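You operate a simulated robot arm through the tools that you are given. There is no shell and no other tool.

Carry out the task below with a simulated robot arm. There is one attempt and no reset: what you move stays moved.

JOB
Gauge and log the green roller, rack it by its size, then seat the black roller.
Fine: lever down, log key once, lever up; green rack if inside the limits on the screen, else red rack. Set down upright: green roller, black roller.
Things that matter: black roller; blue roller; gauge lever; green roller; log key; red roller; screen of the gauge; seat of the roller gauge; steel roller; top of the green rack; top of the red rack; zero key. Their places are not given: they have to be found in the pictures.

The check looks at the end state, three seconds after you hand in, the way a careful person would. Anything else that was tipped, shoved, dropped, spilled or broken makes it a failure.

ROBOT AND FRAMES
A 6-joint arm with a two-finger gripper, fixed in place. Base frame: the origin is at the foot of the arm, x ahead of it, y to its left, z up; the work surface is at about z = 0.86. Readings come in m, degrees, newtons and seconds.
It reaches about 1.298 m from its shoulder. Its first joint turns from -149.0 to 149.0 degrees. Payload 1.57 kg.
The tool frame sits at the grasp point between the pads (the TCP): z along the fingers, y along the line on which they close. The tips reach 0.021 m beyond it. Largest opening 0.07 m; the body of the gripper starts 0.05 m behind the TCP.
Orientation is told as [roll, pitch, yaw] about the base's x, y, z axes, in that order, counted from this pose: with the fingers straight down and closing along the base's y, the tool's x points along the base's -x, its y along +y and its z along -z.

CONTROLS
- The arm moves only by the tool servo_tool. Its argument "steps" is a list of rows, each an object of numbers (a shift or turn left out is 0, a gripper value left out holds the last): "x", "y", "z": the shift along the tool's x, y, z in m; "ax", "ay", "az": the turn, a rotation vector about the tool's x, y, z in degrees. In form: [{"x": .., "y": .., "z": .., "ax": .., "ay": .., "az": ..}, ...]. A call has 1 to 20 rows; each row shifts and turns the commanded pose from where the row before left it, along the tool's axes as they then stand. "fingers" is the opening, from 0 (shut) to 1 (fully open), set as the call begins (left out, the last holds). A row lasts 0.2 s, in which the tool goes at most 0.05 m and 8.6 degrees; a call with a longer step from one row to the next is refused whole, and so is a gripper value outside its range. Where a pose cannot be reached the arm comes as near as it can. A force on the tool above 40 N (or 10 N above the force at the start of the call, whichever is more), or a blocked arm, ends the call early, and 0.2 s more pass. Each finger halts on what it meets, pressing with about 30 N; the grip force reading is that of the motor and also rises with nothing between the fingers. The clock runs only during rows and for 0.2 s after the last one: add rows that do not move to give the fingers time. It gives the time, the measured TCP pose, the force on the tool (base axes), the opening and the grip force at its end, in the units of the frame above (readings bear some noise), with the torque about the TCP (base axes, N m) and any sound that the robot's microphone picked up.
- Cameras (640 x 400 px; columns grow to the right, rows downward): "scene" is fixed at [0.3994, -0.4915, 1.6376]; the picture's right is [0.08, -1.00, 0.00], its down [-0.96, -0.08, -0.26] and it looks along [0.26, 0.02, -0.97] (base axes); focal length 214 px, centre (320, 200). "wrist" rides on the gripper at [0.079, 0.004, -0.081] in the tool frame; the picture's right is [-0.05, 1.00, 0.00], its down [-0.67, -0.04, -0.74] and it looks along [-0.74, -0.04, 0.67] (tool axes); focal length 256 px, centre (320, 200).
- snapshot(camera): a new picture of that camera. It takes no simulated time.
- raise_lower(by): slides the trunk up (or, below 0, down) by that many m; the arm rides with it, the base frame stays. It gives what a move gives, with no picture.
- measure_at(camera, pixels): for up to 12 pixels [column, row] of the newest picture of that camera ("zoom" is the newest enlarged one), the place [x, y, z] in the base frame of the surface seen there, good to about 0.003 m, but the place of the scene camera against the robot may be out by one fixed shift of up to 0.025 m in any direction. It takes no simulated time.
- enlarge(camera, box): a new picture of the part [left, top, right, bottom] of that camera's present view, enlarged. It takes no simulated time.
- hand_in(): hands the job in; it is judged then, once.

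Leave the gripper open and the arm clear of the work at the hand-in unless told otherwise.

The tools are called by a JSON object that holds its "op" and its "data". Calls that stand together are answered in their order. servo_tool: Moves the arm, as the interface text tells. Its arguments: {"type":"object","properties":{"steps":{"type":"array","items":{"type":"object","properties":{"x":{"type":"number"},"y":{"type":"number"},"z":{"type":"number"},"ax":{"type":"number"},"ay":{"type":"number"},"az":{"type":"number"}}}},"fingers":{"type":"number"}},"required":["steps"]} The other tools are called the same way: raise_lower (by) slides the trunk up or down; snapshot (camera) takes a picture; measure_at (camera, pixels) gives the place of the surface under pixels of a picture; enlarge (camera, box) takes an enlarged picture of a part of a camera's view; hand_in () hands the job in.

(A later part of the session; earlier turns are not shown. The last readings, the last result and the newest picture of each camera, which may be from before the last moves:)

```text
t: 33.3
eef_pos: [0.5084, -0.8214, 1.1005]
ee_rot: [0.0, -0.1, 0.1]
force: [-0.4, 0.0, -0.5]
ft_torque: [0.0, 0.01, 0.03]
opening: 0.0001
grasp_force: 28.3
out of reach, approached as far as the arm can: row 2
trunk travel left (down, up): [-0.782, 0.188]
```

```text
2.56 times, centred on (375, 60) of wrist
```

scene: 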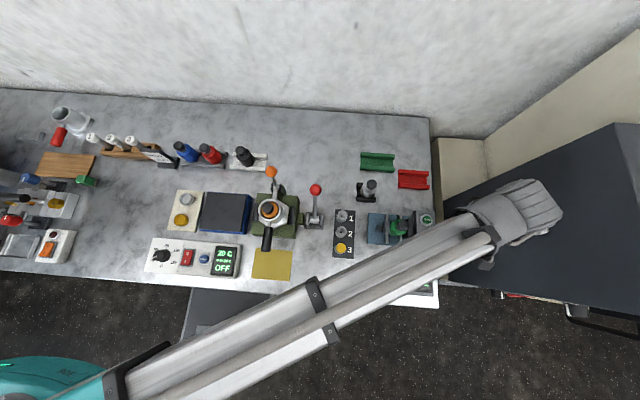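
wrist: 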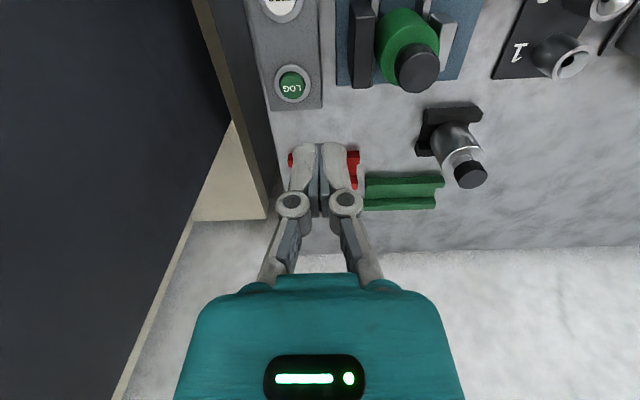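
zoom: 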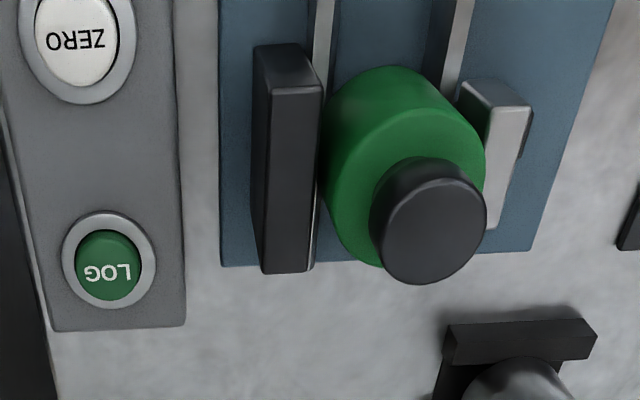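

LOG key centre is about (0.551, −0.853), top z ≈ 0.902. Moving the closed fingertips above it.

{"op": "servo_tool", "data": {"steps": [{"x": -0.0213, "y": -0.0158}, {"x": -0.0213, "y": -0.0158}, {}, {}]}}

{"op": "raise_lower", "data": {"by": -0.16}}

{"op": "snapshot", "data": {"camera": "wrist"}}

{"op": "snapshot", "data": {"camera": "scene"}}

```text
t: 34.3
eef_pos: [0.5534, -0.8535, 1.1006]
ee_rot: [0.0, 0.0, 0.1]
force: [0.1, 0.5, 0.4]
ft_torque: [0.04, 0.02, -0.01]
opening: 0.0001
grasp_force: 27.9
trunk travel left (down, up): [-0.782, 0.188]
```

```text
t: 36.1
eef_pos: [0.5524, -0.8527, 0.9407]
ee_rot: [0.0, 0.1, 0.0]
force: [0.6, 0.8, 0.6]
ft_torque: [0.02, 0.0, -0.02]
opening: 0.0
grasp_force: 28.8
trunk travel left (down, up): [-0.622, 0.348]
```

```text
taken
```

wrist: 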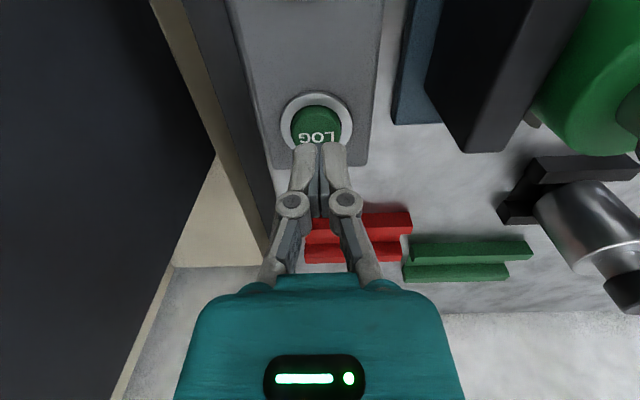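

```text
taken
```

scene: 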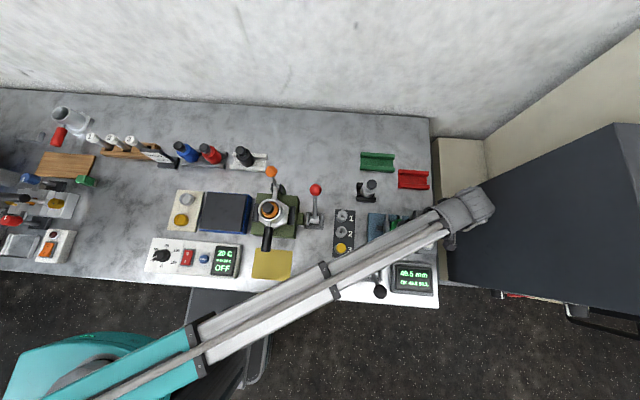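

The fingertips are about 18 mm above the key and centred on it. Lowering 14 mm, then in 2–3 mm steps watching force and sound.

{"op": "raise_lower", "data": {"by": -0.014}}

{"op": "raise_lower", "data": {"by": -0.003}}

```text
t: 36.7
eef_pos: [0.5527, -0.8519, 0.9265]
ee_rot: [0.0, 0.0, -0.1]
force: [-0.4, 0.8, -0.7]
ft_torque: [-0.02, 0.02, 0.0]
opening: 0.0
grasp_force: 28.7
trunk travel left (down, up): [-0.608, 0.362]
```

```text
t: 37.3
eef_pos: [0.5522, -0.8528, 0.9235]
ee_rot: [0.0, 0.0, 0.0]
force: [0.3, 0.1, -0.6]
ft_torque: [0.0, -0.03, -0.02]
opening: 0.0
grasp_force: 28.3
trunk travel left (down, up): [-0.605, 0.365]
```

No contact yet (tips at z ≈ 0.9025). Another 2 mm step.

{"op": "raise_lower", "data": {"by": -0.002}}

{"op": "enlarge", "data": {"camera": "scene", "box": [340, 180, 450, 300]}}

```text
t: 37.8
eef_pos: [0.552, -0.8528, 0.9213]
ee_rot: [0.0, 0.0, 0.2]
force: [0.6, -0.3, 0.3]
ft_torque: [0.01, -0.01, 0.02]
opening: 0.0
grasp_force: 28.3
trunk travel left (down, up): [-0.603, 0.367]
```

```text
3.33 times, centred on (395, 240) of scene
```

zoom: 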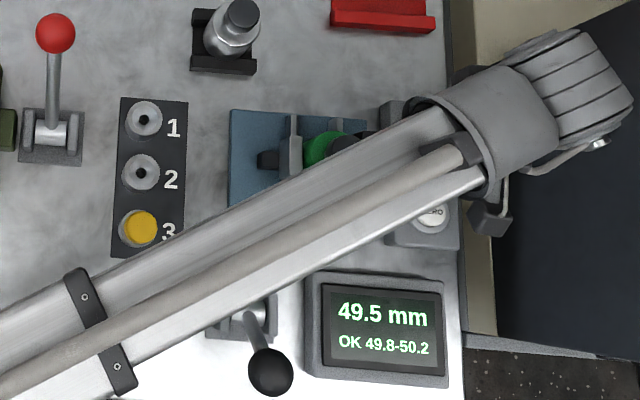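

Still no contact. Another 2 mm down.

{"op": "raise_lower", "data": {"by": -0.002}}

{"op": "snapshot", "data": {"camera": "wrist"}}

```text
t: 38.3
eef_pos: [0.5524, -0.8531, 0.9192]
ee_rot: [0.0, 0.0, 0.1]
force: [-1.3, -0.5, 0.3]
ft_torque: [0.01, -0.02, -0.01]
opening: 0.006
grasp_force: 28.9
trunk travel left (down, up): [-0.601, 0.369]
```

```text
taken
```

wrist: 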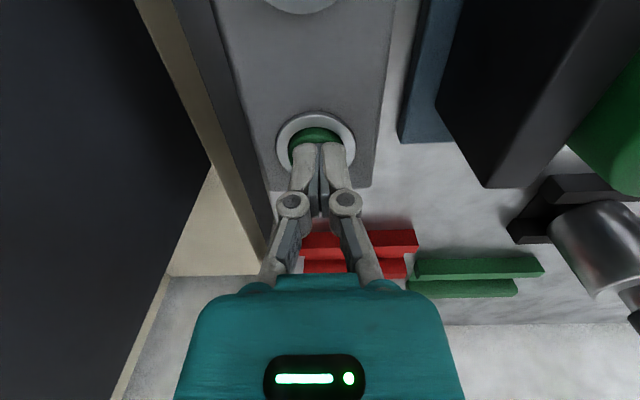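

Opening reads 0.006, so the tips have touched the key's top. I'll check the screen.

{"op": "enlarge", "data": {"camera": "scene", "box": [340, 180, 450, 300]}}

{"op": "enlarge", "data": {"camera": "wrist", "box": [260, 90, 380, 220]}}

```text
3.33 times, centred on (395, 240) of scene
```

zoom: 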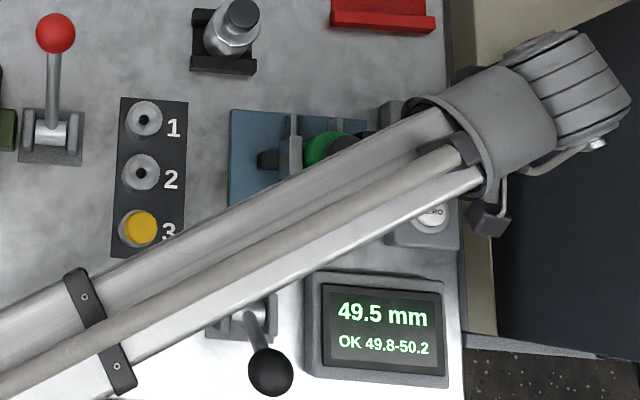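

```text
3.08 times, centred on (320, 155) of wrist
```

zoom: 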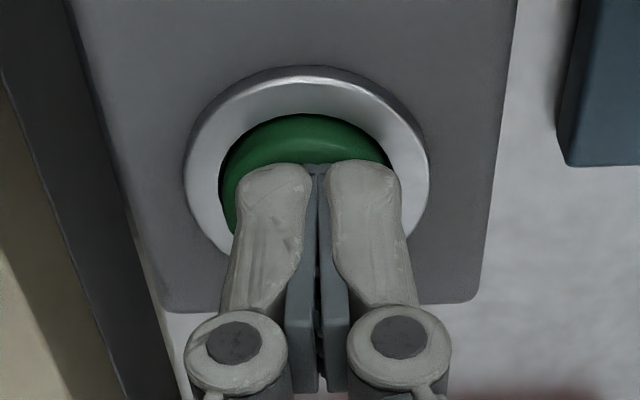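

The tips are on the key; screen not changed yet. Pressing 1.5 mm more.

{"op": "raise_lower", "data": {"by": -0.0015}}

{"op": "enlarge", "data": {"camera": "scene", "box": [340, 180, 450, 300]}}

```text
t: 38.8
eef_pos: [0.552, -0.8532, 0.9188]
ee_rot: [0.1, 0.1, 0.0]
force: [-0.7, -1.7, 2.2]
ft_torque: [-0.02, -0.05, 0.0]
opening: 0.006
grasp_force: 28.5
trunk travel left (down, up): [-0.599, 0.371]
heard: click
```

```text
3.33 times, centred on (395, 240) of scene
```

zoom: 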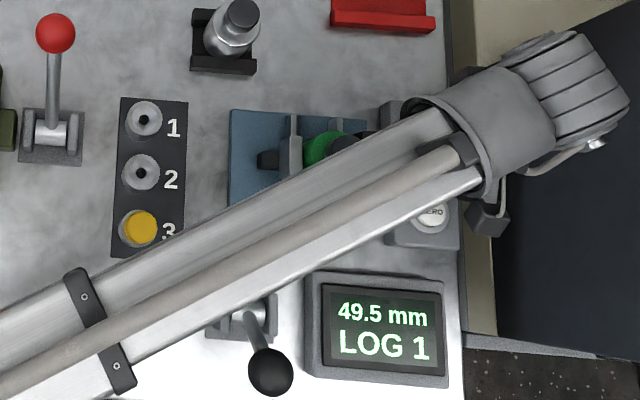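

A click was heard and the screen now shows "49.5 mm, LOG 1". I lift off straight up at once.

{"op": "raise_lower", "data": {"by": 0.18}}

{"op": "enlarge", "data": {"camera": "scene", "box": [340, 180, 450, 300]}}

```text
t: 40.8
eef_pos: [0.5531, -0.8528, 1.0974]
ee_rot: [0.0, 0.0, 0.0]
force: [0.1, -0.9, -0.8]
ft_torque: [0.0, 0.02, -0.05]
opening: 0.0
grasp_force: 28.6
trunk travel left (down, up): [-0.779, 0.191]
```

```text
3.33 times, centred on (395, 240) of scene
```

zoom: 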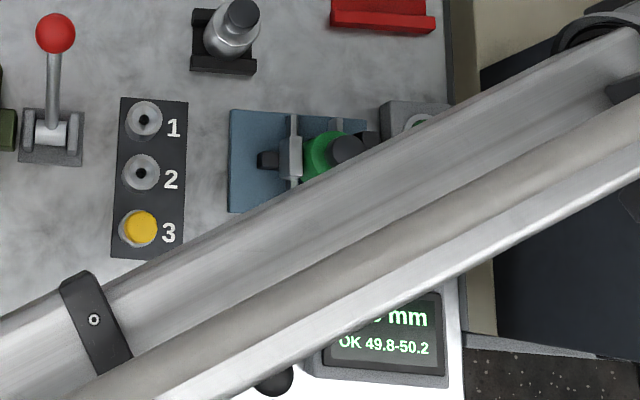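

The log is recorded once and the screen is back to its normal line. Next: lever up. I travel at z ≈ 1.10 to the operator side of the ball, (0.26, −0.675).

{"op": "servo_tool", "data": {"steps": [{"x": 0.0366, "y": 0.0222}, {"x": 0.0366, "y": 0.0222}, {"x": 0.0366, "y": 0.0222}, {"x": 0.0366, "y": 0.0222}, {"x": 0.0366, "y": 0.0222}, {"x": 0.0366, "y": 0.0222}, {"x": 0.0366, "y": 0.0222}, {"x": 0.0366, "y": 0.0222}, {}]}}

{"op": "snapshot", "data": {"camera": "wrist"}}

{"op": "snapshot", "data": {"camera": "scene"}}

```text
t: 42.8
eef_pos: [0.2604, -0.6746, 1.0984]
ee_rot: [0.0, 0.1, 0.1]
force: [-0.6, -1.1, 0.1]
ft_torque: [-0.04, -0.01, -0.01]
opening: 0.0
grasp_force: 28.5
trunk travel left (down, up): [-0.779, 0.191]
```

```text
taken
```

wrist: 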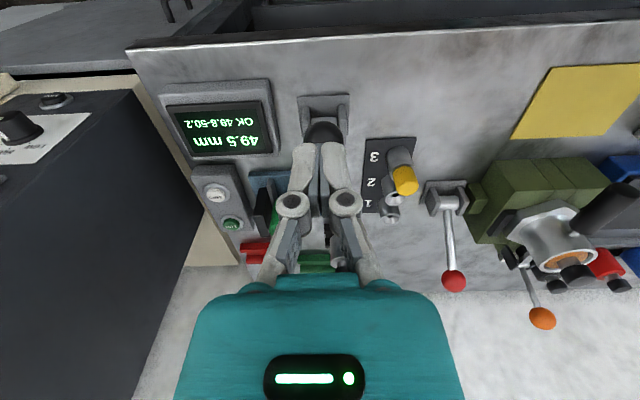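

```text
taken
```

scene: 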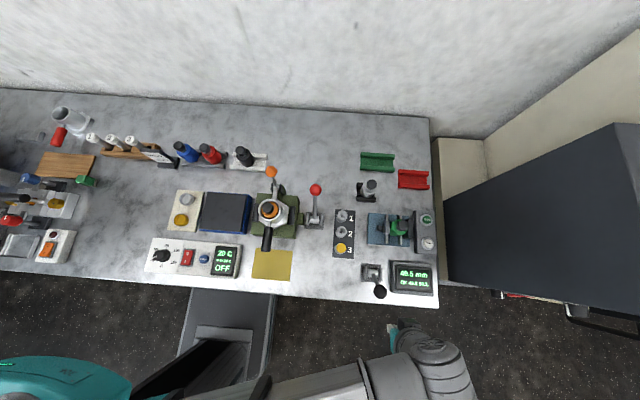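

Screen shows 49.5 mm, lever still down. Lowering 0.12 m beside the ball on the operator's side.

{"op": "raise_lower", "data": {"by": -0.12}}

{"op": "servo_tool", "data": {"steps": [{"x": -0.03}, {"x": -0.01}, {"x": -0.01}, {"x": -0.01}, {"x": -0.01}, {"x": -0.01}, {"x": -0.01}, {"x": -0.01}, {"x": -0.01}, {}]}}

{"op": "snapshot", "data": {"camera": "wrist"}}

{"op": "enlarge", "data": {"camera": "scene", "box": [340, 180, 450, 300]}}

```text
t: 44.3
eef_pos: [0.2606, -0.675, 0.9778]
ee_rot: [0.1, 0.1, 0.0]
force: [0.1, 0.4, -0.6]
ft_torque: [-0.05, 0.01, -0.02]
opening: 0.0
grasp_force: 28.1
trunk travel left (down, up): [-0.659, 0.311]
```

```text
t: 46.5
eef_pos: [0.3689, -0.6745, 0.9791]
ee_rot: [-0.1, 0.1, -0.1]
force: [-1.0, 0.4, 0.2]
ft_torque: [0.0, 0.0, 0.0]
opening: 0.0
grasp_force: 28.2
trunk travel left (down, up): [-0.659, 0.311]
```

```text
taken
```

wrist: 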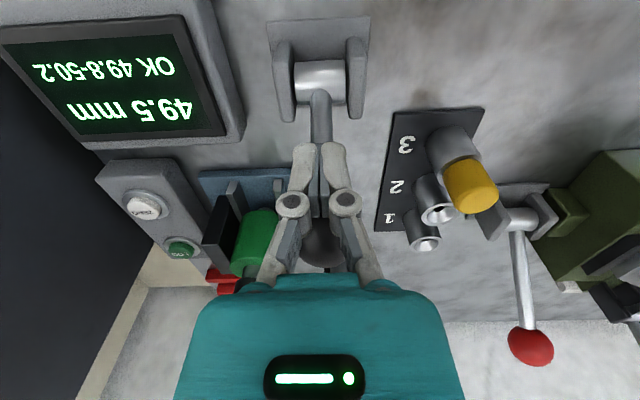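

```text
3.33 times, centred on (395, 240) of scene
```

zoom: 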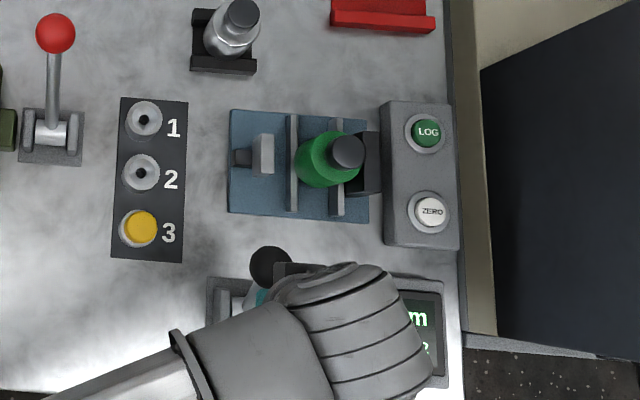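

The lever has followed and the spindle is nearly fully back. I push the last ~12 mm to the end stop in small rows.

{"op": "servo_tool", "data": {"steps": [{"x": -0.003}, {"x": -0.003}, {"x": -0.003}, {"x": -0.003}, {"x": -0.002}, {}]}}

{"op": "enlarge", "data": {"camera": "scene", "box": [340, 180, 450, 300]}}

```text
t: 47.9
eef_pos: [0.3807, -0.6758, 0.9782]
ee_rot: [0.0, 0.1, -0.1]
force: [-21.5, 3.3, -7.2]
ft_torque: [0.01, 0.05, 0.01]
opening: 0.006
grasp_force: 29.1
trunk travel left (down, up): [-0.659, 0.311]
```

```text
3.33 times, centred on (395, 240) of scene
```

zoom: 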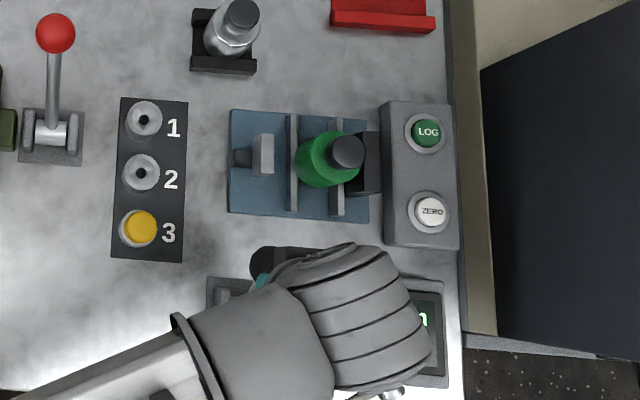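

Lever is firmly at its up stop (21 N reaction) and the spindle is fully retracted. I back off, raise the trunk, and open the fingers.

{"op": "servo_tool", "data": {"steps": [{"x": 0.02}, {"x": 0.04}, {}]}}

{"op": "raise_lower", "data": {"by": 0.16}}

{"op": "snapshot", "data": {"camera": "scene"}}

{"op": "enlarge", "data": {"camera": "scene", "box": [340, 140, 450, 300]}}

```text
t: 48.7
eef_pos: [0.3241, -0.6751, 0.9782]
ee_rot: [-0.1, 0.0, 0.1]
force: [-0.8, -0.1, -0.2]
ft_torque: [0.01, 0.0, 0.0]
opening: 0.0
grasp_force: 28.4
trunk travel left (down, up): [-0.659, 0.311]
```

```text
t: 50.5
eef_pos: [0.3237, -0.6748, 1.1381]
ee_rot: [0.1, 0.1, 0.0]
force: [-1.0, -0.8, 0.0]
ft_torque: [0.0, 0.0, 0.03]
opening: 0.0002
grasp_force: 29.5
trunk travel left (down, up): [-0.819, 0.151]
```

```text
taken
```

scene: 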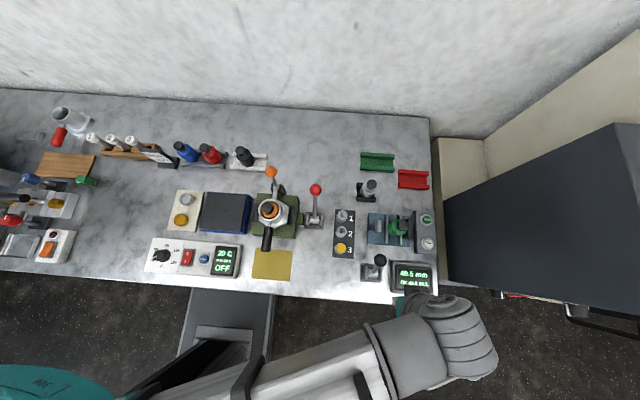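

```text
2.50 times, centred on (395, 220) of scene
```

zoom: 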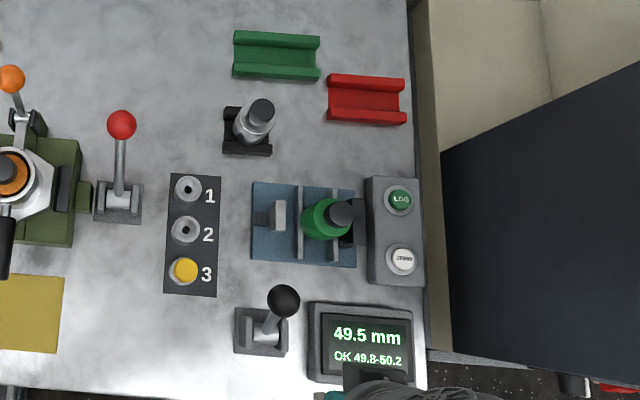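

Lever up, screen still 49.5 mm. Now I go to a viewing place (0.45, −0.74, 1.138), fingers open, to see the roller and the red rack closely.

{"op": "servo_tool", "data": {"steps": [{"x": -0.042, "y": -0.022}, {"x": -0.042, "y": -0.022}, {"x": -0.042, "y": -0.022}, {}, {}], "fingers": 1}}

{"op": "snapshot", "data": {"camera": "wrist"}}

{"op": "enlarge", "data": {"camera": "wrist", "box": [230, 0, 430, 280]}}

```text
t: 51.7
eef_pos: [0.4497, -0.7401, 1.138]
ee_rot: [0.0, 0.1, 0.0]
force: [-0.5, 0.4, -0.2]
ft_torque: [0.0, 0.01, 0.0]
opening: 0.0701
grasp_force: 0.1
trunk travel left (down, up): [-0.819, 0.151]
```

```text
taken
```

wrist: 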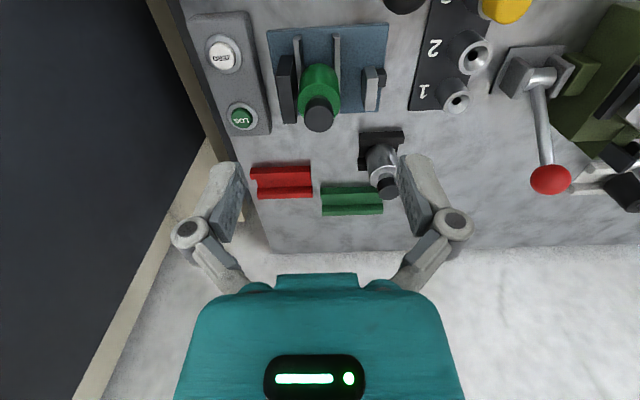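

```text
1.43 times, centred on (330, 140) of wrist
```

zoom: 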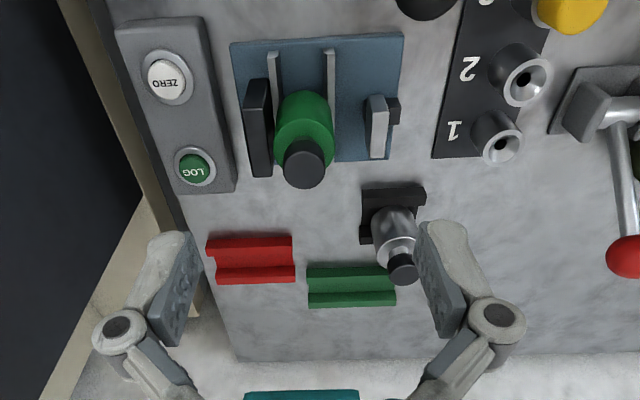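

I see the roller at (319,95) and red rack at (281,182). I'll zoom tightly on the rack and on the roller, and measure.

{"op": "measure_at", "data": {"camera": "wrist", "pixels": [[281, 168], [281, 174], [281, 181], [281, 187], [281, 195], [255, 170], [308, 170], [258, 196], [309, 196], [319, 115], [319, 85], [287, 90]]}}

{"op": "enlarge", "data": {"camera": "wrist", "box": [240, 150, 400, 230]}}

{"op": "enlarge", "data": {"camera": "wrist", "box": [260, 20, 400, 140]}}

```text
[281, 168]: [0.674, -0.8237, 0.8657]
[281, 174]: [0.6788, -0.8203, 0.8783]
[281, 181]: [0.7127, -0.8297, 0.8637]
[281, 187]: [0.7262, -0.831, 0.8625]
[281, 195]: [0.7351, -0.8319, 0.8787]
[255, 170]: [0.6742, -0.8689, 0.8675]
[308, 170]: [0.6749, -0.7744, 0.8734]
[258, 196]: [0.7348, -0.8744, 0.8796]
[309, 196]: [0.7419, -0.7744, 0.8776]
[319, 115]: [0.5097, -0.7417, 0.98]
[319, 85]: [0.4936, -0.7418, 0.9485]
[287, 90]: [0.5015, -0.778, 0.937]
```

```text
4.00 times, centred on (320, 190) of wrist
```

zoom: 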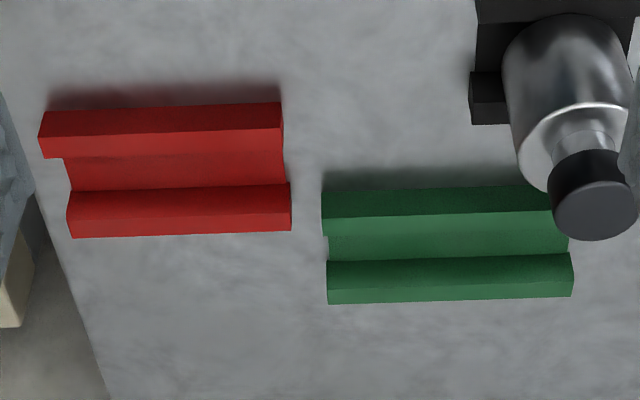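

```text
3.33 times, centred on (330, 80) of wrist
```

zoom: 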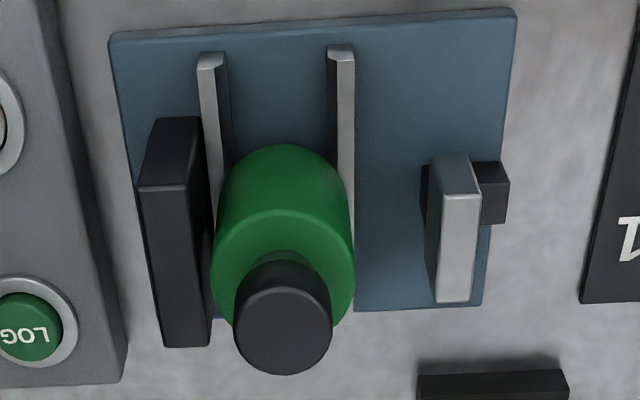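

Rack rails top at z ≈ 0.878, groove floor ≈ 0.8625, rack centre near (0.708, −0.823). Roller knob is ~0.030 m wide with top at z ≈ 0.979, body ~0.048 m wide. I need to know how a roller sits in a channel, so I'll look at the steel one and its stand.

{"op": "enlarge", "data": {"camera": "wrist", "box": [340, 115, 430, 210]}}

{"op": "measure_at", "data": {"camera": "wrist", "pixels": [[365, 137], [398, 135], [363, 165], [363, 150], [380, 165], [388, 190], [380, 150], [385, 177]]}}

{"op": "enlarge", "data": {"camera": "scene", "box": [160, 130, 280, 200]}}

```text
4.21 times, centred on (385, 162) of wrist
```

zoom: 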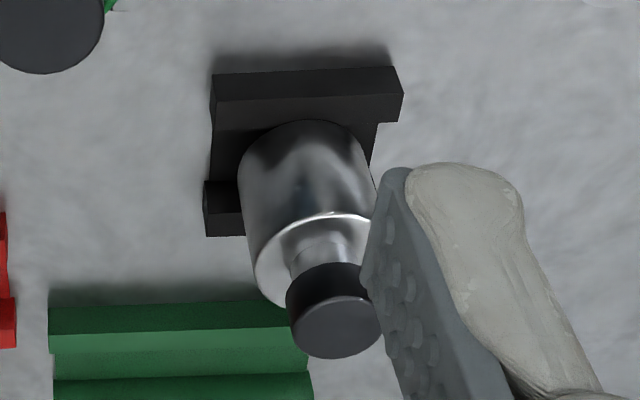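

```text
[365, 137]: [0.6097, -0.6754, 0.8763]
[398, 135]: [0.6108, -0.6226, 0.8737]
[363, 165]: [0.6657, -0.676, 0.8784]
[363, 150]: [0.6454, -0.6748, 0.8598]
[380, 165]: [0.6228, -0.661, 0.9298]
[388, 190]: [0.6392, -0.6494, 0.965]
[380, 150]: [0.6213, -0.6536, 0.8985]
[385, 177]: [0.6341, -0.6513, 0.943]
```

```text
5.33 times, centred on (220, 165) of scene
```

zoom: 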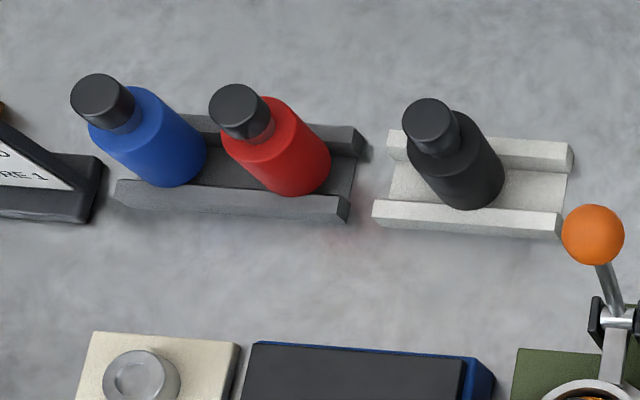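

The steel roller appears to stand on top of its rails (body bottom ≈ 0.88 = rail top). I'll measure the red rack's rail edges accurately in an enlarged view.

{"op": "enlarge", "data": {"camera": "wrist", "box": [245, 155, 325, 205]}}

{"op": "measure_at", "data": {"camera": "zoom", "pixels": [[320, 110], [320, 130], [320, 150], [320, 170], [320, 185], [320, 200], [320, 215], [320, 235], [320, 255], [320, 275], [320, 295], [320, 315]]}}

```text
8.00 times, centred on (285, 180) of wrist
```

zoom: 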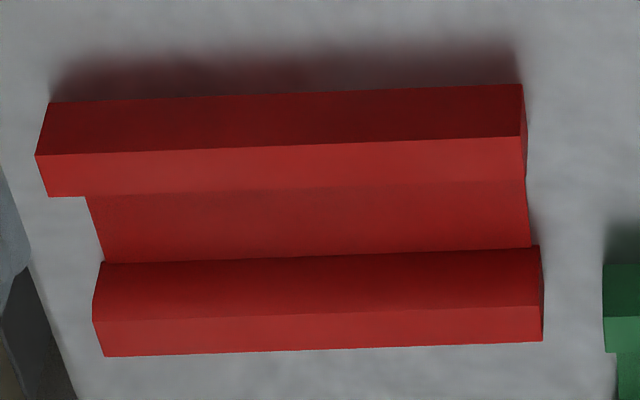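

```text
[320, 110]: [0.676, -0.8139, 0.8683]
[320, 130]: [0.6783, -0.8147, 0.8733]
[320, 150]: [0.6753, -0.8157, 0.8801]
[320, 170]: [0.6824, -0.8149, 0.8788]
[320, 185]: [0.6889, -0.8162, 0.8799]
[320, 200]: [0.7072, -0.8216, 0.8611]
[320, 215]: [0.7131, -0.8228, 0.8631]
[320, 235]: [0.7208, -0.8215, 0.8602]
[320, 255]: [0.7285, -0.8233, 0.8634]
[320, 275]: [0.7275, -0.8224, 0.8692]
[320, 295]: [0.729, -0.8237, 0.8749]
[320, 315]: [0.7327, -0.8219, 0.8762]
```

Red rack: rails' inner edges at x ≈ 0.688 and 0.729, so the groove centre is x ≈ 0.7085, y ≈ −0.823; the roller must stand straddling both rails, so x matters most. I'll grip the green knob with the fingers closing along x (it self-centres in x). Turning the tool +90° here.

{"op": "servo_tool", "data": {"steps": [{"az": 8.2}, {"az": 8.2}, {"az": 8.2}, {"az": 8.2}, {"az": 8.2}, {"az": 8.2}, {"az": 8.2}, {"az": 8.2}, {"az": 8.2}, {"az": 8.2}, {"az": 8.0}, {}], "fingers": 1}}

{"op": "servo_tool", "data": {"steps": [{"y": 0.03}, {"y": 0.0295, "x": -0.0015}, {}]}}

{"op": "snapshot", "data": {"camera": "wrist"}}

{"op": "snapshot", "data": {"camera": "scene"}}

```text
t: 54.3
eef_pos: [0.4499, -0.7405, 1.137]
ee_rot: [0.0, 0.0, -90.1]
force: [0.7, -0.7, 0.2]
ft_torque: [-0.03, -0.01, -0.01]
opening: 0.0699
grasp_force: 0.1
trunk travel left (down, up): [-0.819, 0.151]
```

```text
t: 55.1
eef_pos: [0.5077, -0.7393, 1.1386]
ee_rot: [0.0, -0.1, -89.9]
force: [0.2, 0.8, -0.4]
ft_torque: [-0.01, 0.01, -0.02]
opening: 0.0701
grasp_force: 0.0
trunk travel left (down, up): [-0.819, 0.151]
```

```text
taken
```

wrist: 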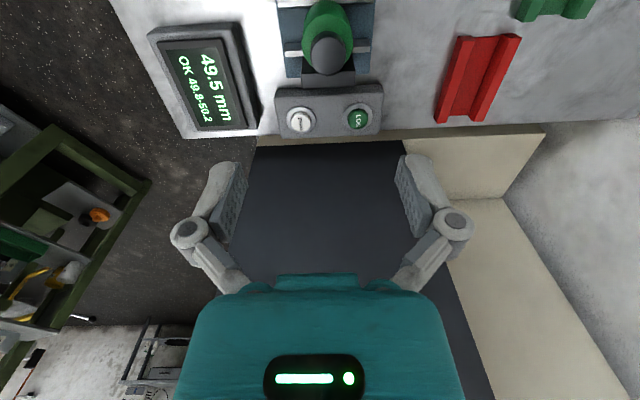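

```text
taken
```

scene: 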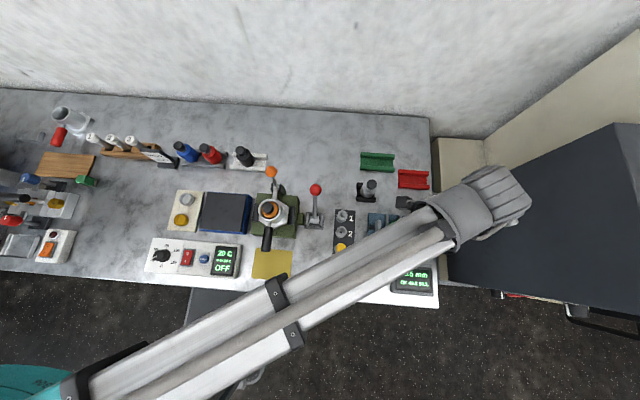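

Knob appears at (330,53). Measuring knob edges and, from this second direction, the red rack.

{"op": "enlarge", "data": {"camera": "wrist", "box": [270, 0, 390, 90]}}

{"op": "measure_at", "data": {"camera": "zoom", "pixels": [[320, 290], [265, 290], [230, 290], [400, 290], [320, 245], [320, 330], [210, 180], [420, 160], [320, 150], [150, 230]]}}

{"op": "measure_at", "data": {"camera": "wrist", "pixels": [[455, 80], [463, 80], [472, 80], [481, 80], [490, 80], [498, 80], [449, 80], [500, 60], [442, 115], [480, 118], [515, 42], [470, 42]]}}

```text
4.44 times, centred on (330, 45) of wrist
```

zoom: 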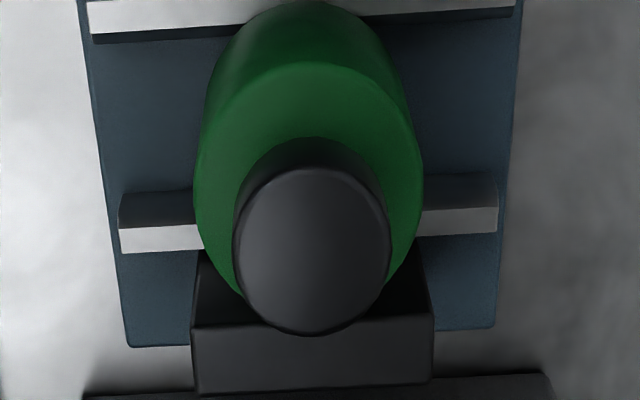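

```text
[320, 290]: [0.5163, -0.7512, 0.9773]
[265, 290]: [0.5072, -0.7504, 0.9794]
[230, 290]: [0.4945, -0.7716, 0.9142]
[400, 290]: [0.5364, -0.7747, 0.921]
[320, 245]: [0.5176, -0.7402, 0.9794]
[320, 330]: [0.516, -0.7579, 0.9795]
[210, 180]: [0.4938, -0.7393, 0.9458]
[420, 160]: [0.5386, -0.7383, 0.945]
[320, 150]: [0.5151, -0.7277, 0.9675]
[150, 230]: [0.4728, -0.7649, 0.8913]
```

```text
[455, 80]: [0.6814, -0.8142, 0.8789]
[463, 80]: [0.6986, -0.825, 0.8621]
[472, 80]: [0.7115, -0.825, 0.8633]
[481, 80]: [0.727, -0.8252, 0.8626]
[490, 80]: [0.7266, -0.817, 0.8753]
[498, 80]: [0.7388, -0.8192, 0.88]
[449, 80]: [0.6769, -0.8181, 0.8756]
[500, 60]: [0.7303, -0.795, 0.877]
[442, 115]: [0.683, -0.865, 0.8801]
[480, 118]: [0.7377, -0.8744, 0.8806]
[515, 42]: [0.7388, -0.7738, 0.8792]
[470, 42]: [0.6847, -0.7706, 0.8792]
```

In this view the knob's centre is 8 px right of column 320, i.e. about 7 mm toward +x of the TCP (x ≈ 0.515, y ≈ −0.741). I shift by that and look again.

{"op": "servo_tool", "data": {"steps": [{"y": 0.007, "x": -0.0015}, {}]}}

{"op": "snapshot", "data": {"camera": "wrist"}}

{"op": "enlarge", "data": {"camera": "wrist", "box": [260, 0, 380, 90]}}

```text
t: 55.7
eef_pos: [0.5151, -0.7422, 1.1369]
ee_rot: [0.0, 0.0, -90.0]
force: [-0.3, 0.0, 0.4]
ft_torque: [0.02, -0.04, 0.03]
opening: 0.0698
grasp_force: 0.0
trunk travel left (down, up): [-0.819, 0.151]
```

```text
taken
```

wrist: 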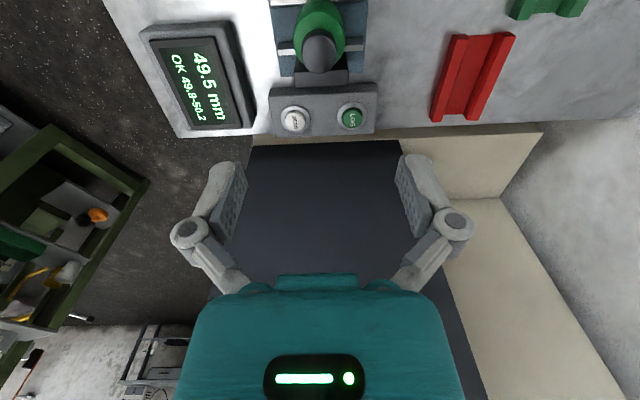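

```text
4.44 times, centred on (320, 45) of wrist
```

zoom: 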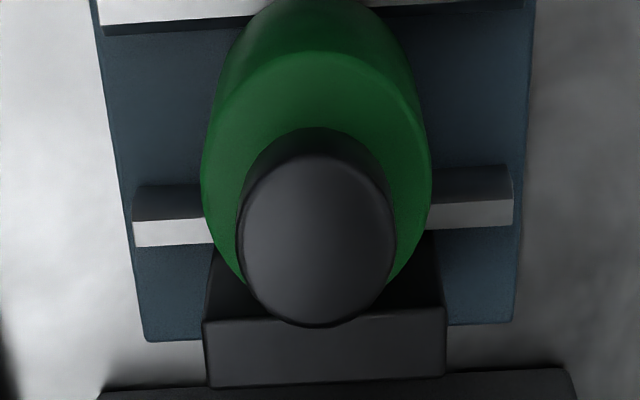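

The knob is now centred (zoom columns 238–397). Lowering the trunk 0.13 m first for a check.

{"op": "raise_lower", "data": {"by": -0.13}}

{"op": "snapshot", "data": {"camera": "wrist"}}

{"op": "enlarge", "data": {"camera": "scene", "box": [340, 140, 460, 300]}}

```text
t: 57.3
eef_pos: [0.5144, -0.7422, 1.0069]
ee_rot: [-0.1, 0.0, -90.0]
force: [0.0, -0.6, -0.2]
ft_torque: [0.04, 0.01, 0.0]
opening: 0.07
grasp_force: 0.0
trunk travel left (down, up): [-0.689, 0.281]
```

```text
taken
```

wrist: 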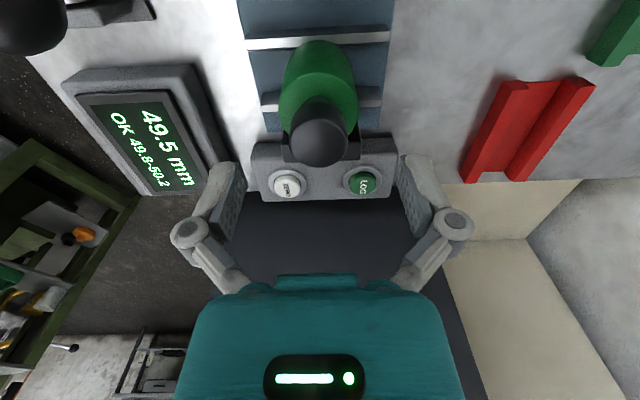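

```text
2.50 times, centred on (400, 220) of scene
```

zoom: 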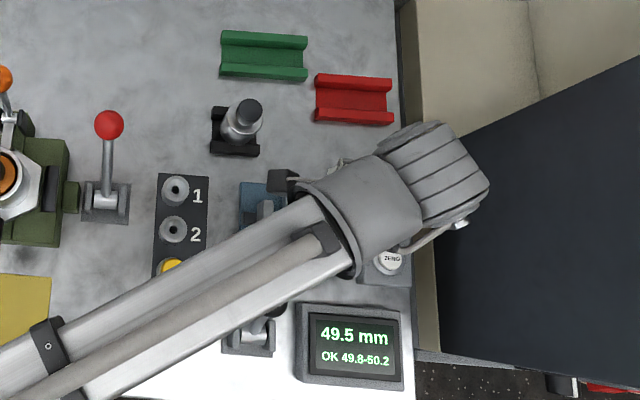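

Aligned. Lowering a further 0.034 m to z ≈ 0.973 (tips ≈ 0.952, just above the body's shoulder at 0.947).

{"op": "raise_lower", "data": {"by": -0.034}}

{"op": "snapshot", "data": {"camera": "wrist"}}

```text
t: 58.1
eef_pos: [0.5157, -0.7417, 0.9736]
ee_rot: [0.0, 0.0, -90.0]
force: [0.7, 0.3, 0.6]
ft_torque: [0.01, -0.02, -0.03]
opening: 0.0698
grasp_force: 0.1
trunk travel left (down, up): [-0.655, 0.315]
```

```text
taken
```

wrist: 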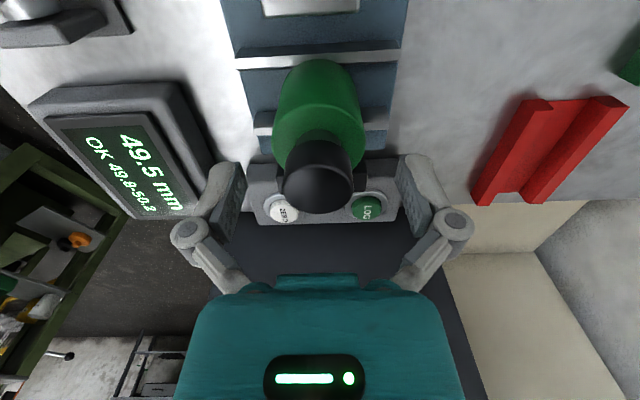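

The knob (318,177) is centred between the open fingers. Closing on it.

{"op": "servo_tool", "data": {"steps": [{}, {}, {}, {}, {}], "fingers": 0}}

{"op": "snapshot", "data": {"camera": "wrist"}}

```text
t: 59.3
eef_pos: [0.5148, -0.7423, 0.9735]
ee_rot: [0.1, 0.0, -90.0]
force: [-2.7, -0.4, 3.9]
ft_torque: [0.01, 0.11, 0.01]
opening: 0.0312
grasp_force: 29.7
trunk travel left (down, up): [-0.655, 0.315]
```

```text
taken
```

wrist: 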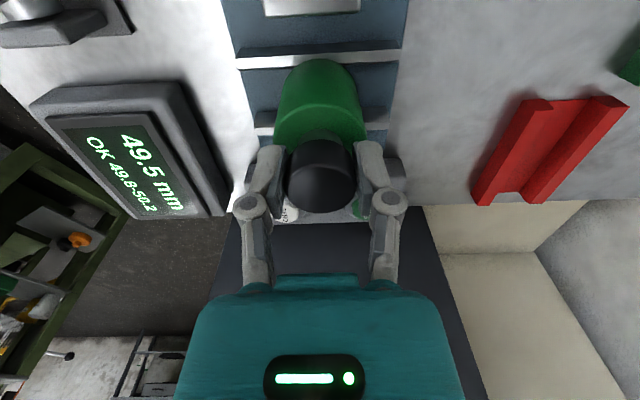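

Grip closed at 0.0312 m on the knob. Lifting 0.1 m.

{"op": "raise_lower", "data": {"by": 0.1}}

{"op": "snapshot", "data": {"camera": "wrist"}}

{"op": "enlarge", "data": {"camera": "scene", "box": [340, 140, 460, 300]}}

```text
t: 60.6
eef_pos: [0.5164, -0.7427, 1.0737]
ee_rot: [0.0, 0.0, -90.0]
force: [-0.1, 0.1, -3.8]
ft_torque: [0.01, 0.02, 0.0]
opening: 0.0311
grasp_force: 30.1
trunk travel left (down, up): [-0.755, 0.215]
```

```text
taken
```

wrist: 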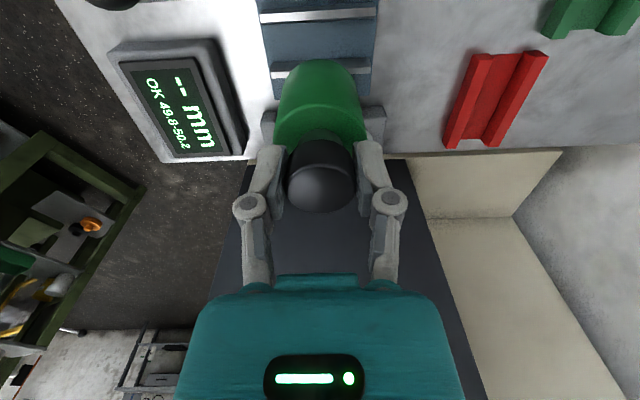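

```text
2.50 times, centred on (400, 220) of scene
```

zoom: 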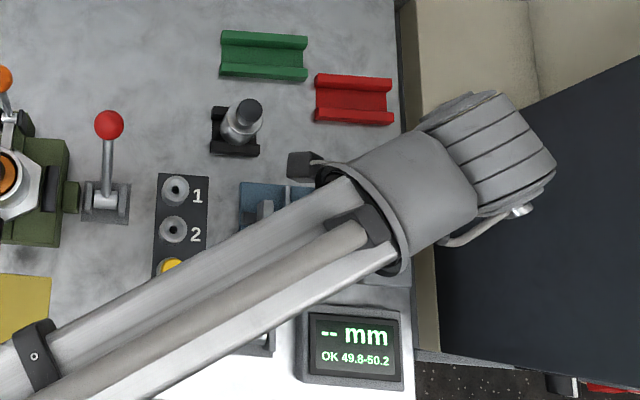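

The green roller is lifted (weight ≈ 4 N) and the screen returned to "--". Before moving I'll measure the red rack's rails from this same heading, where x is the sideways direction and most reliable.

{"op": "enlarge", "data": {"camera": "wrist", "box": [430, 40, 560, 160]}}

{"op": "measure_at", "data": {"camera": "zoom", "pixels": [[180, 200], [200, 200], [220, 200], [240, 200], [260, 200], [280, 200], [300, 200], [320, 200], [340, 200], [360, 200], [380, 200], [400, 200]]}}

```text
3.33 times, centred on (495, 100) of wrist
```

zoom: 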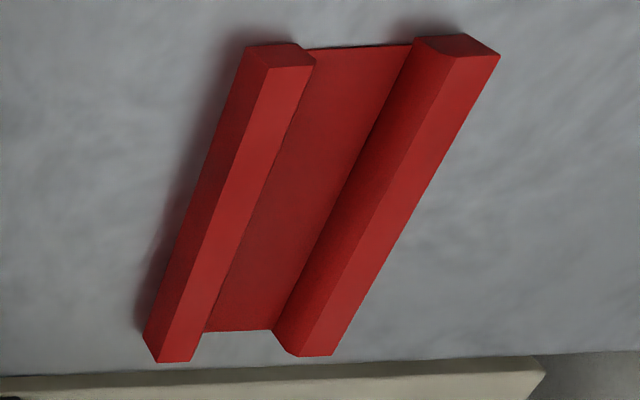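

```text
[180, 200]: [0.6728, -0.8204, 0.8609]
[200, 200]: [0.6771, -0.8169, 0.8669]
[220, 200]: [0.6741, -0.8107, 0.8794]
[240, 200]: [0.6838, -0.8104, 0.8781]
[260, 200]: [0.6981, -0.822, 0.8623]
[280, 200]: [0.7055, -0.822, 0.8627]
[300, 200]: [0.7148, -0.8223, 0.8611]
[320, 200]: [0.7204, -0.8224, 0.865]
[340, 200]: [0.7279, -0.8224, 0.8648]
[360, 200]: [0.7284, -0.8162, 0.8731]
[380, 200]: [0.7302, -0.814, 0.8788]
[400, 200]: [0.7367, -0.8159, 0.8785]
```

Rack centre works out to (0.708, −0.823) again. Carrying the roller there at z 1.07 (roller bottom ≈ 0.99).

{"op": "servo_tool", "data": {"steps": [{"x": -0.0161, "y": 0.0385}, {"x": -0.0161, "y": 0.0385}, {"x": -0.0161, "y": 0.0385}, {"x": -0.0161, "y": 0.0385}, {"x": -0.0161, "y": 0.0385}, {}, {}]}}

{"op": "snapshot", "data": {"camera": "wrist"}}

{"op": "snapshot", "data": {"camera": "scene"}}

```text
t: 62.2
eef_pos: [0.7088, -0.8244, 1.0734]
ee_rot: [-0.1, 0.0, -90.0]
force: [-0.4, -0.2, -4.2]
ft_torque: [-0.01, -0.01, 0.02]
opening: 0.0311
grasp_force: 30.3
trunk travel left (down, up): [-0.755, 0.215]
```

```text
taken
```

wrist: 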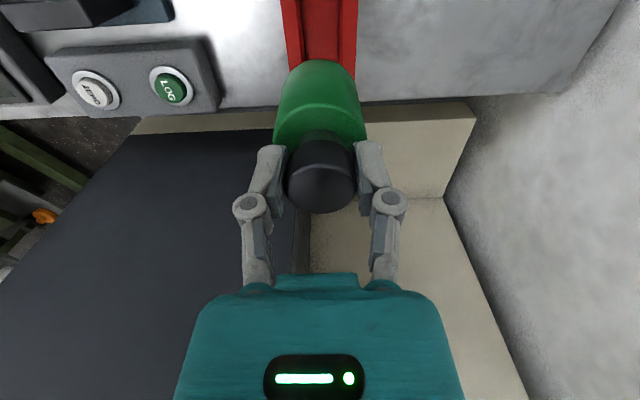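

```text
taken
```

scene: 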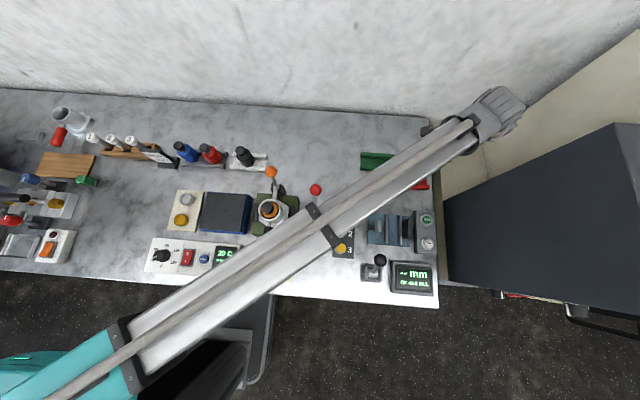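

The rack's rails show symmetric above the roller (columns ~283 to 358). I'll zoom and measure these edges for the final x trim.

{"op": "enlarge", "data": {"camera": "wrist", "box": [270, 0, 370, 70]}}

{"op": "measure_at", "data": {"camera": "zoom", "pixels": [[90, 200], [110, 200], [130, 200], [150, 200], [180, 200], [230, 200], [320, 200], [420, 200], [480, 200], [500, 200], [530, 200], [550, 200]]}}

```text
5.71 times, centred on (320, 35) of wrist
```

zoom: 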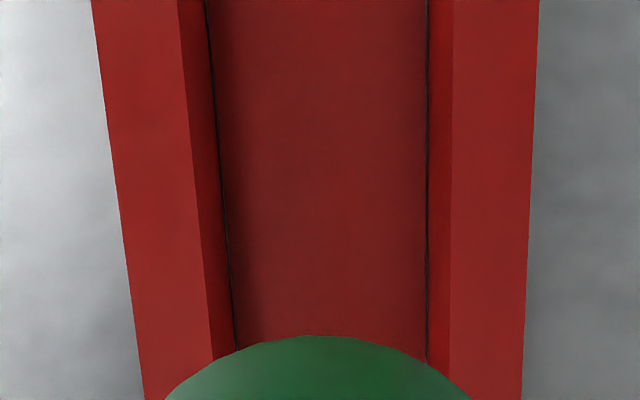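

```text
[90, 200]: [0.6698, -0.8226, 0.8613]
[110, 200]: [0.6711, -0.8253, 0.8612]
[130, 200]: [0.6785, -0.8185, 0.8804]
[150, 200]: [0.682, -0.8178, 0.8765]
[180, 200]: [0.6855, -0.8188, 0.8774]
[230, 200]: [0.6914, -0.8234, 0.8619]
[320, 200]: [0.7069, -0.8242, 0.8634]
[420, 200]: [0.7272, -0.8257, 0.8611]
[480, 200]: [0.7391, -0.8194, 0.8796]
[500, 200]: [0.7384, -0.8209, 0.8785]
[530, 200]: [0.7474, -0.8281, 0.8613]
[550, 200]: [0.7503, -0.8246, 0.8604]
```

Rail-top edges: outer 120/530, inner 195/452 (zoom) → rack centre is ~0.7 mm to +x of the roller axis. I trim +0.7 mm, then lower to just above the expected contact (TCP ≈ 0.9615).

{"op": "servo_tool", "data": {"steps": [{"y": 0.0007}, {}]}}

{"op": "raise_lower", "data": {"by": -0.1}}

{"op": "snapshot", "data": {"camera": "wrist"}}

{"op": "enlarge", "data": {"camera": "wrist", "box": [250, 0, 390, 100]}}

```text
t: 62.8
eef_pos: [0.7098, -0.8238, 1.0738]
ee_rot: [0.0, 0.0, -90.0]
force: [-0.7, 0.4, -4.3]
ft_torque: [0.02, 0.05, 0.0]
opening: 0.0313
grasp_force: 30.6
trunk travel left (down, up): [-0.755, 0.215]
```

```text
t: 64.2
eef_pos: [0.7105, -0.824, 0.9743]
ee_rot: [0.0, 0.1, -90.0]
force: [-1.2, -0.7, -3.0]
ft_torque: [0.0, 0.0, 0.0]
opening: 0.0311
grasp_force: 30.0
trunk travel left (down, up): [-0.655, 0.315]
```

```text
taken
```

wrist: 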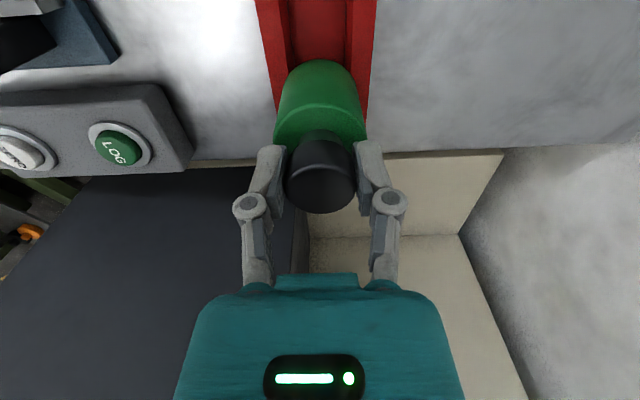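

```text
4.00 times, centred on (320, 50) of wrist
```

zoom: 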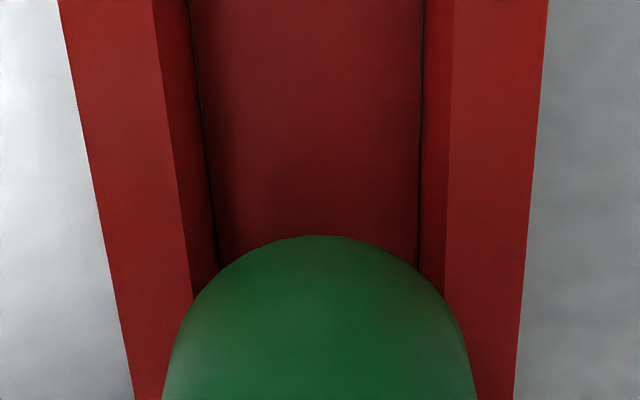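

The rack's centre line and the roller's axis agree within ~0.3 mm. Lowering 10 mm, then feeling for contact in small steps.

{"op": "raise_lower", "data": {"by": -0.01}}

{"op": "raise_lower", "data": {"by": -0.002}}

```text
t: 64.7
eef_pos: [0.71, -0.823, 0.9651]
ee_rot: [0.1, 0.0, -90.0]
force: [1.3, -0.1, -3.0]
ft_torque: [0.0, 0.01, 0.04]
opening: 0.0312
grasp_force: 30.4
trunk travel left (down, up): [-0.645, 0.325]
```

```text
t: 65.3
eef_pos: [0.7096, -0.8231, 0.9628]
ee_rot: [0.0, 0.0, -90.0]
force: [0.7, -1.2, 1.7]
ft_torque: [-0.07, -0.13, -0.02]
opening: 0.0312
grasp_force: 29.8
trunk travel left (down, up): [-0.643, 0.327]
```

Force went from −3 N to +1.7 N: the roller is resting on the rails at TCP z ≈ 0.963, as expected. I check the picture before releasing.

{"op": "snapshot", "data": {"camera": "wrist"}}

{"op": "enlarge", "data": {"camera": "wrist", "box": [250, 0, 390, 100]}}

{"op": "enlarge", "data": {"camera": "scene", "box": [350, 130, 470, 210]}}

```text
taken
```

wrist: 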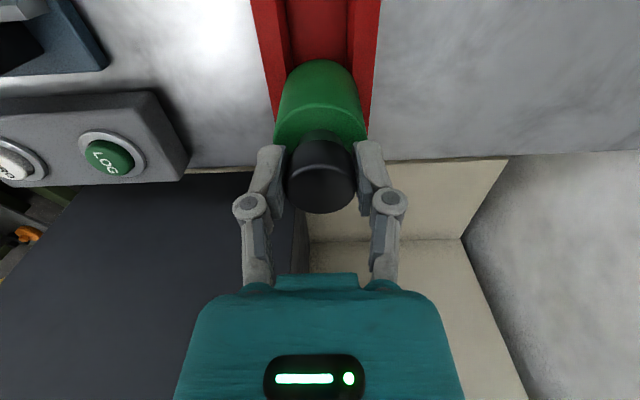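

```text
4.00 times, centred on (320, 50) of wrist
```

zoom: 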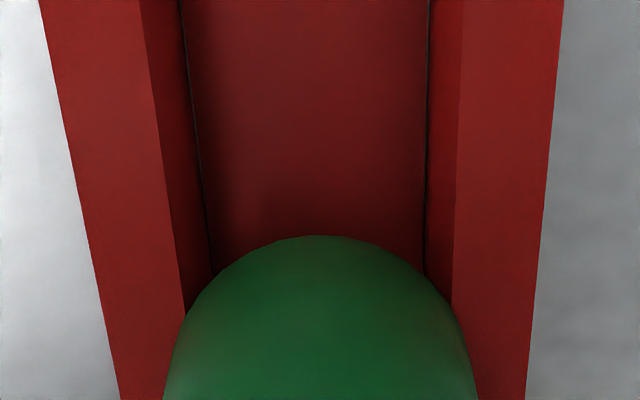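

```text
5.00 times, centred on (410, 170) of scene
```

zoom: 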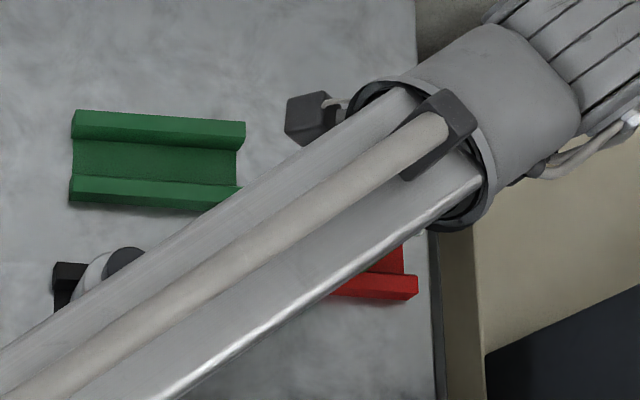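

Body is symmetric over the two rails. Releasing: opening the fingers while holding still.

{"op": "servo_tool", "data": {"steps": [{}, {}, {}, {}, {}], "fingers": 1}}

{"op": "snapshot", "data": {"camera": "wrist"}}

```text
t: 66.5
eef_pos: [0.7098, -0.8231, 0.9631]
ee_rot: [0.0, 0.0, -90.0]
force: [0.8, 0.1, -0.2]
ft_torque: [-0.01, 0.01, -0.01]
opening: 0.0699
grasp_force: 0.0
trunk travel left (down, up): [-0.643, 0.327]
```

```text
taken
```

wrist: 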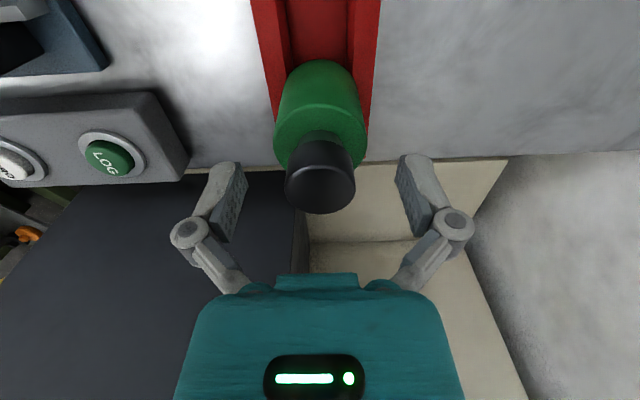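

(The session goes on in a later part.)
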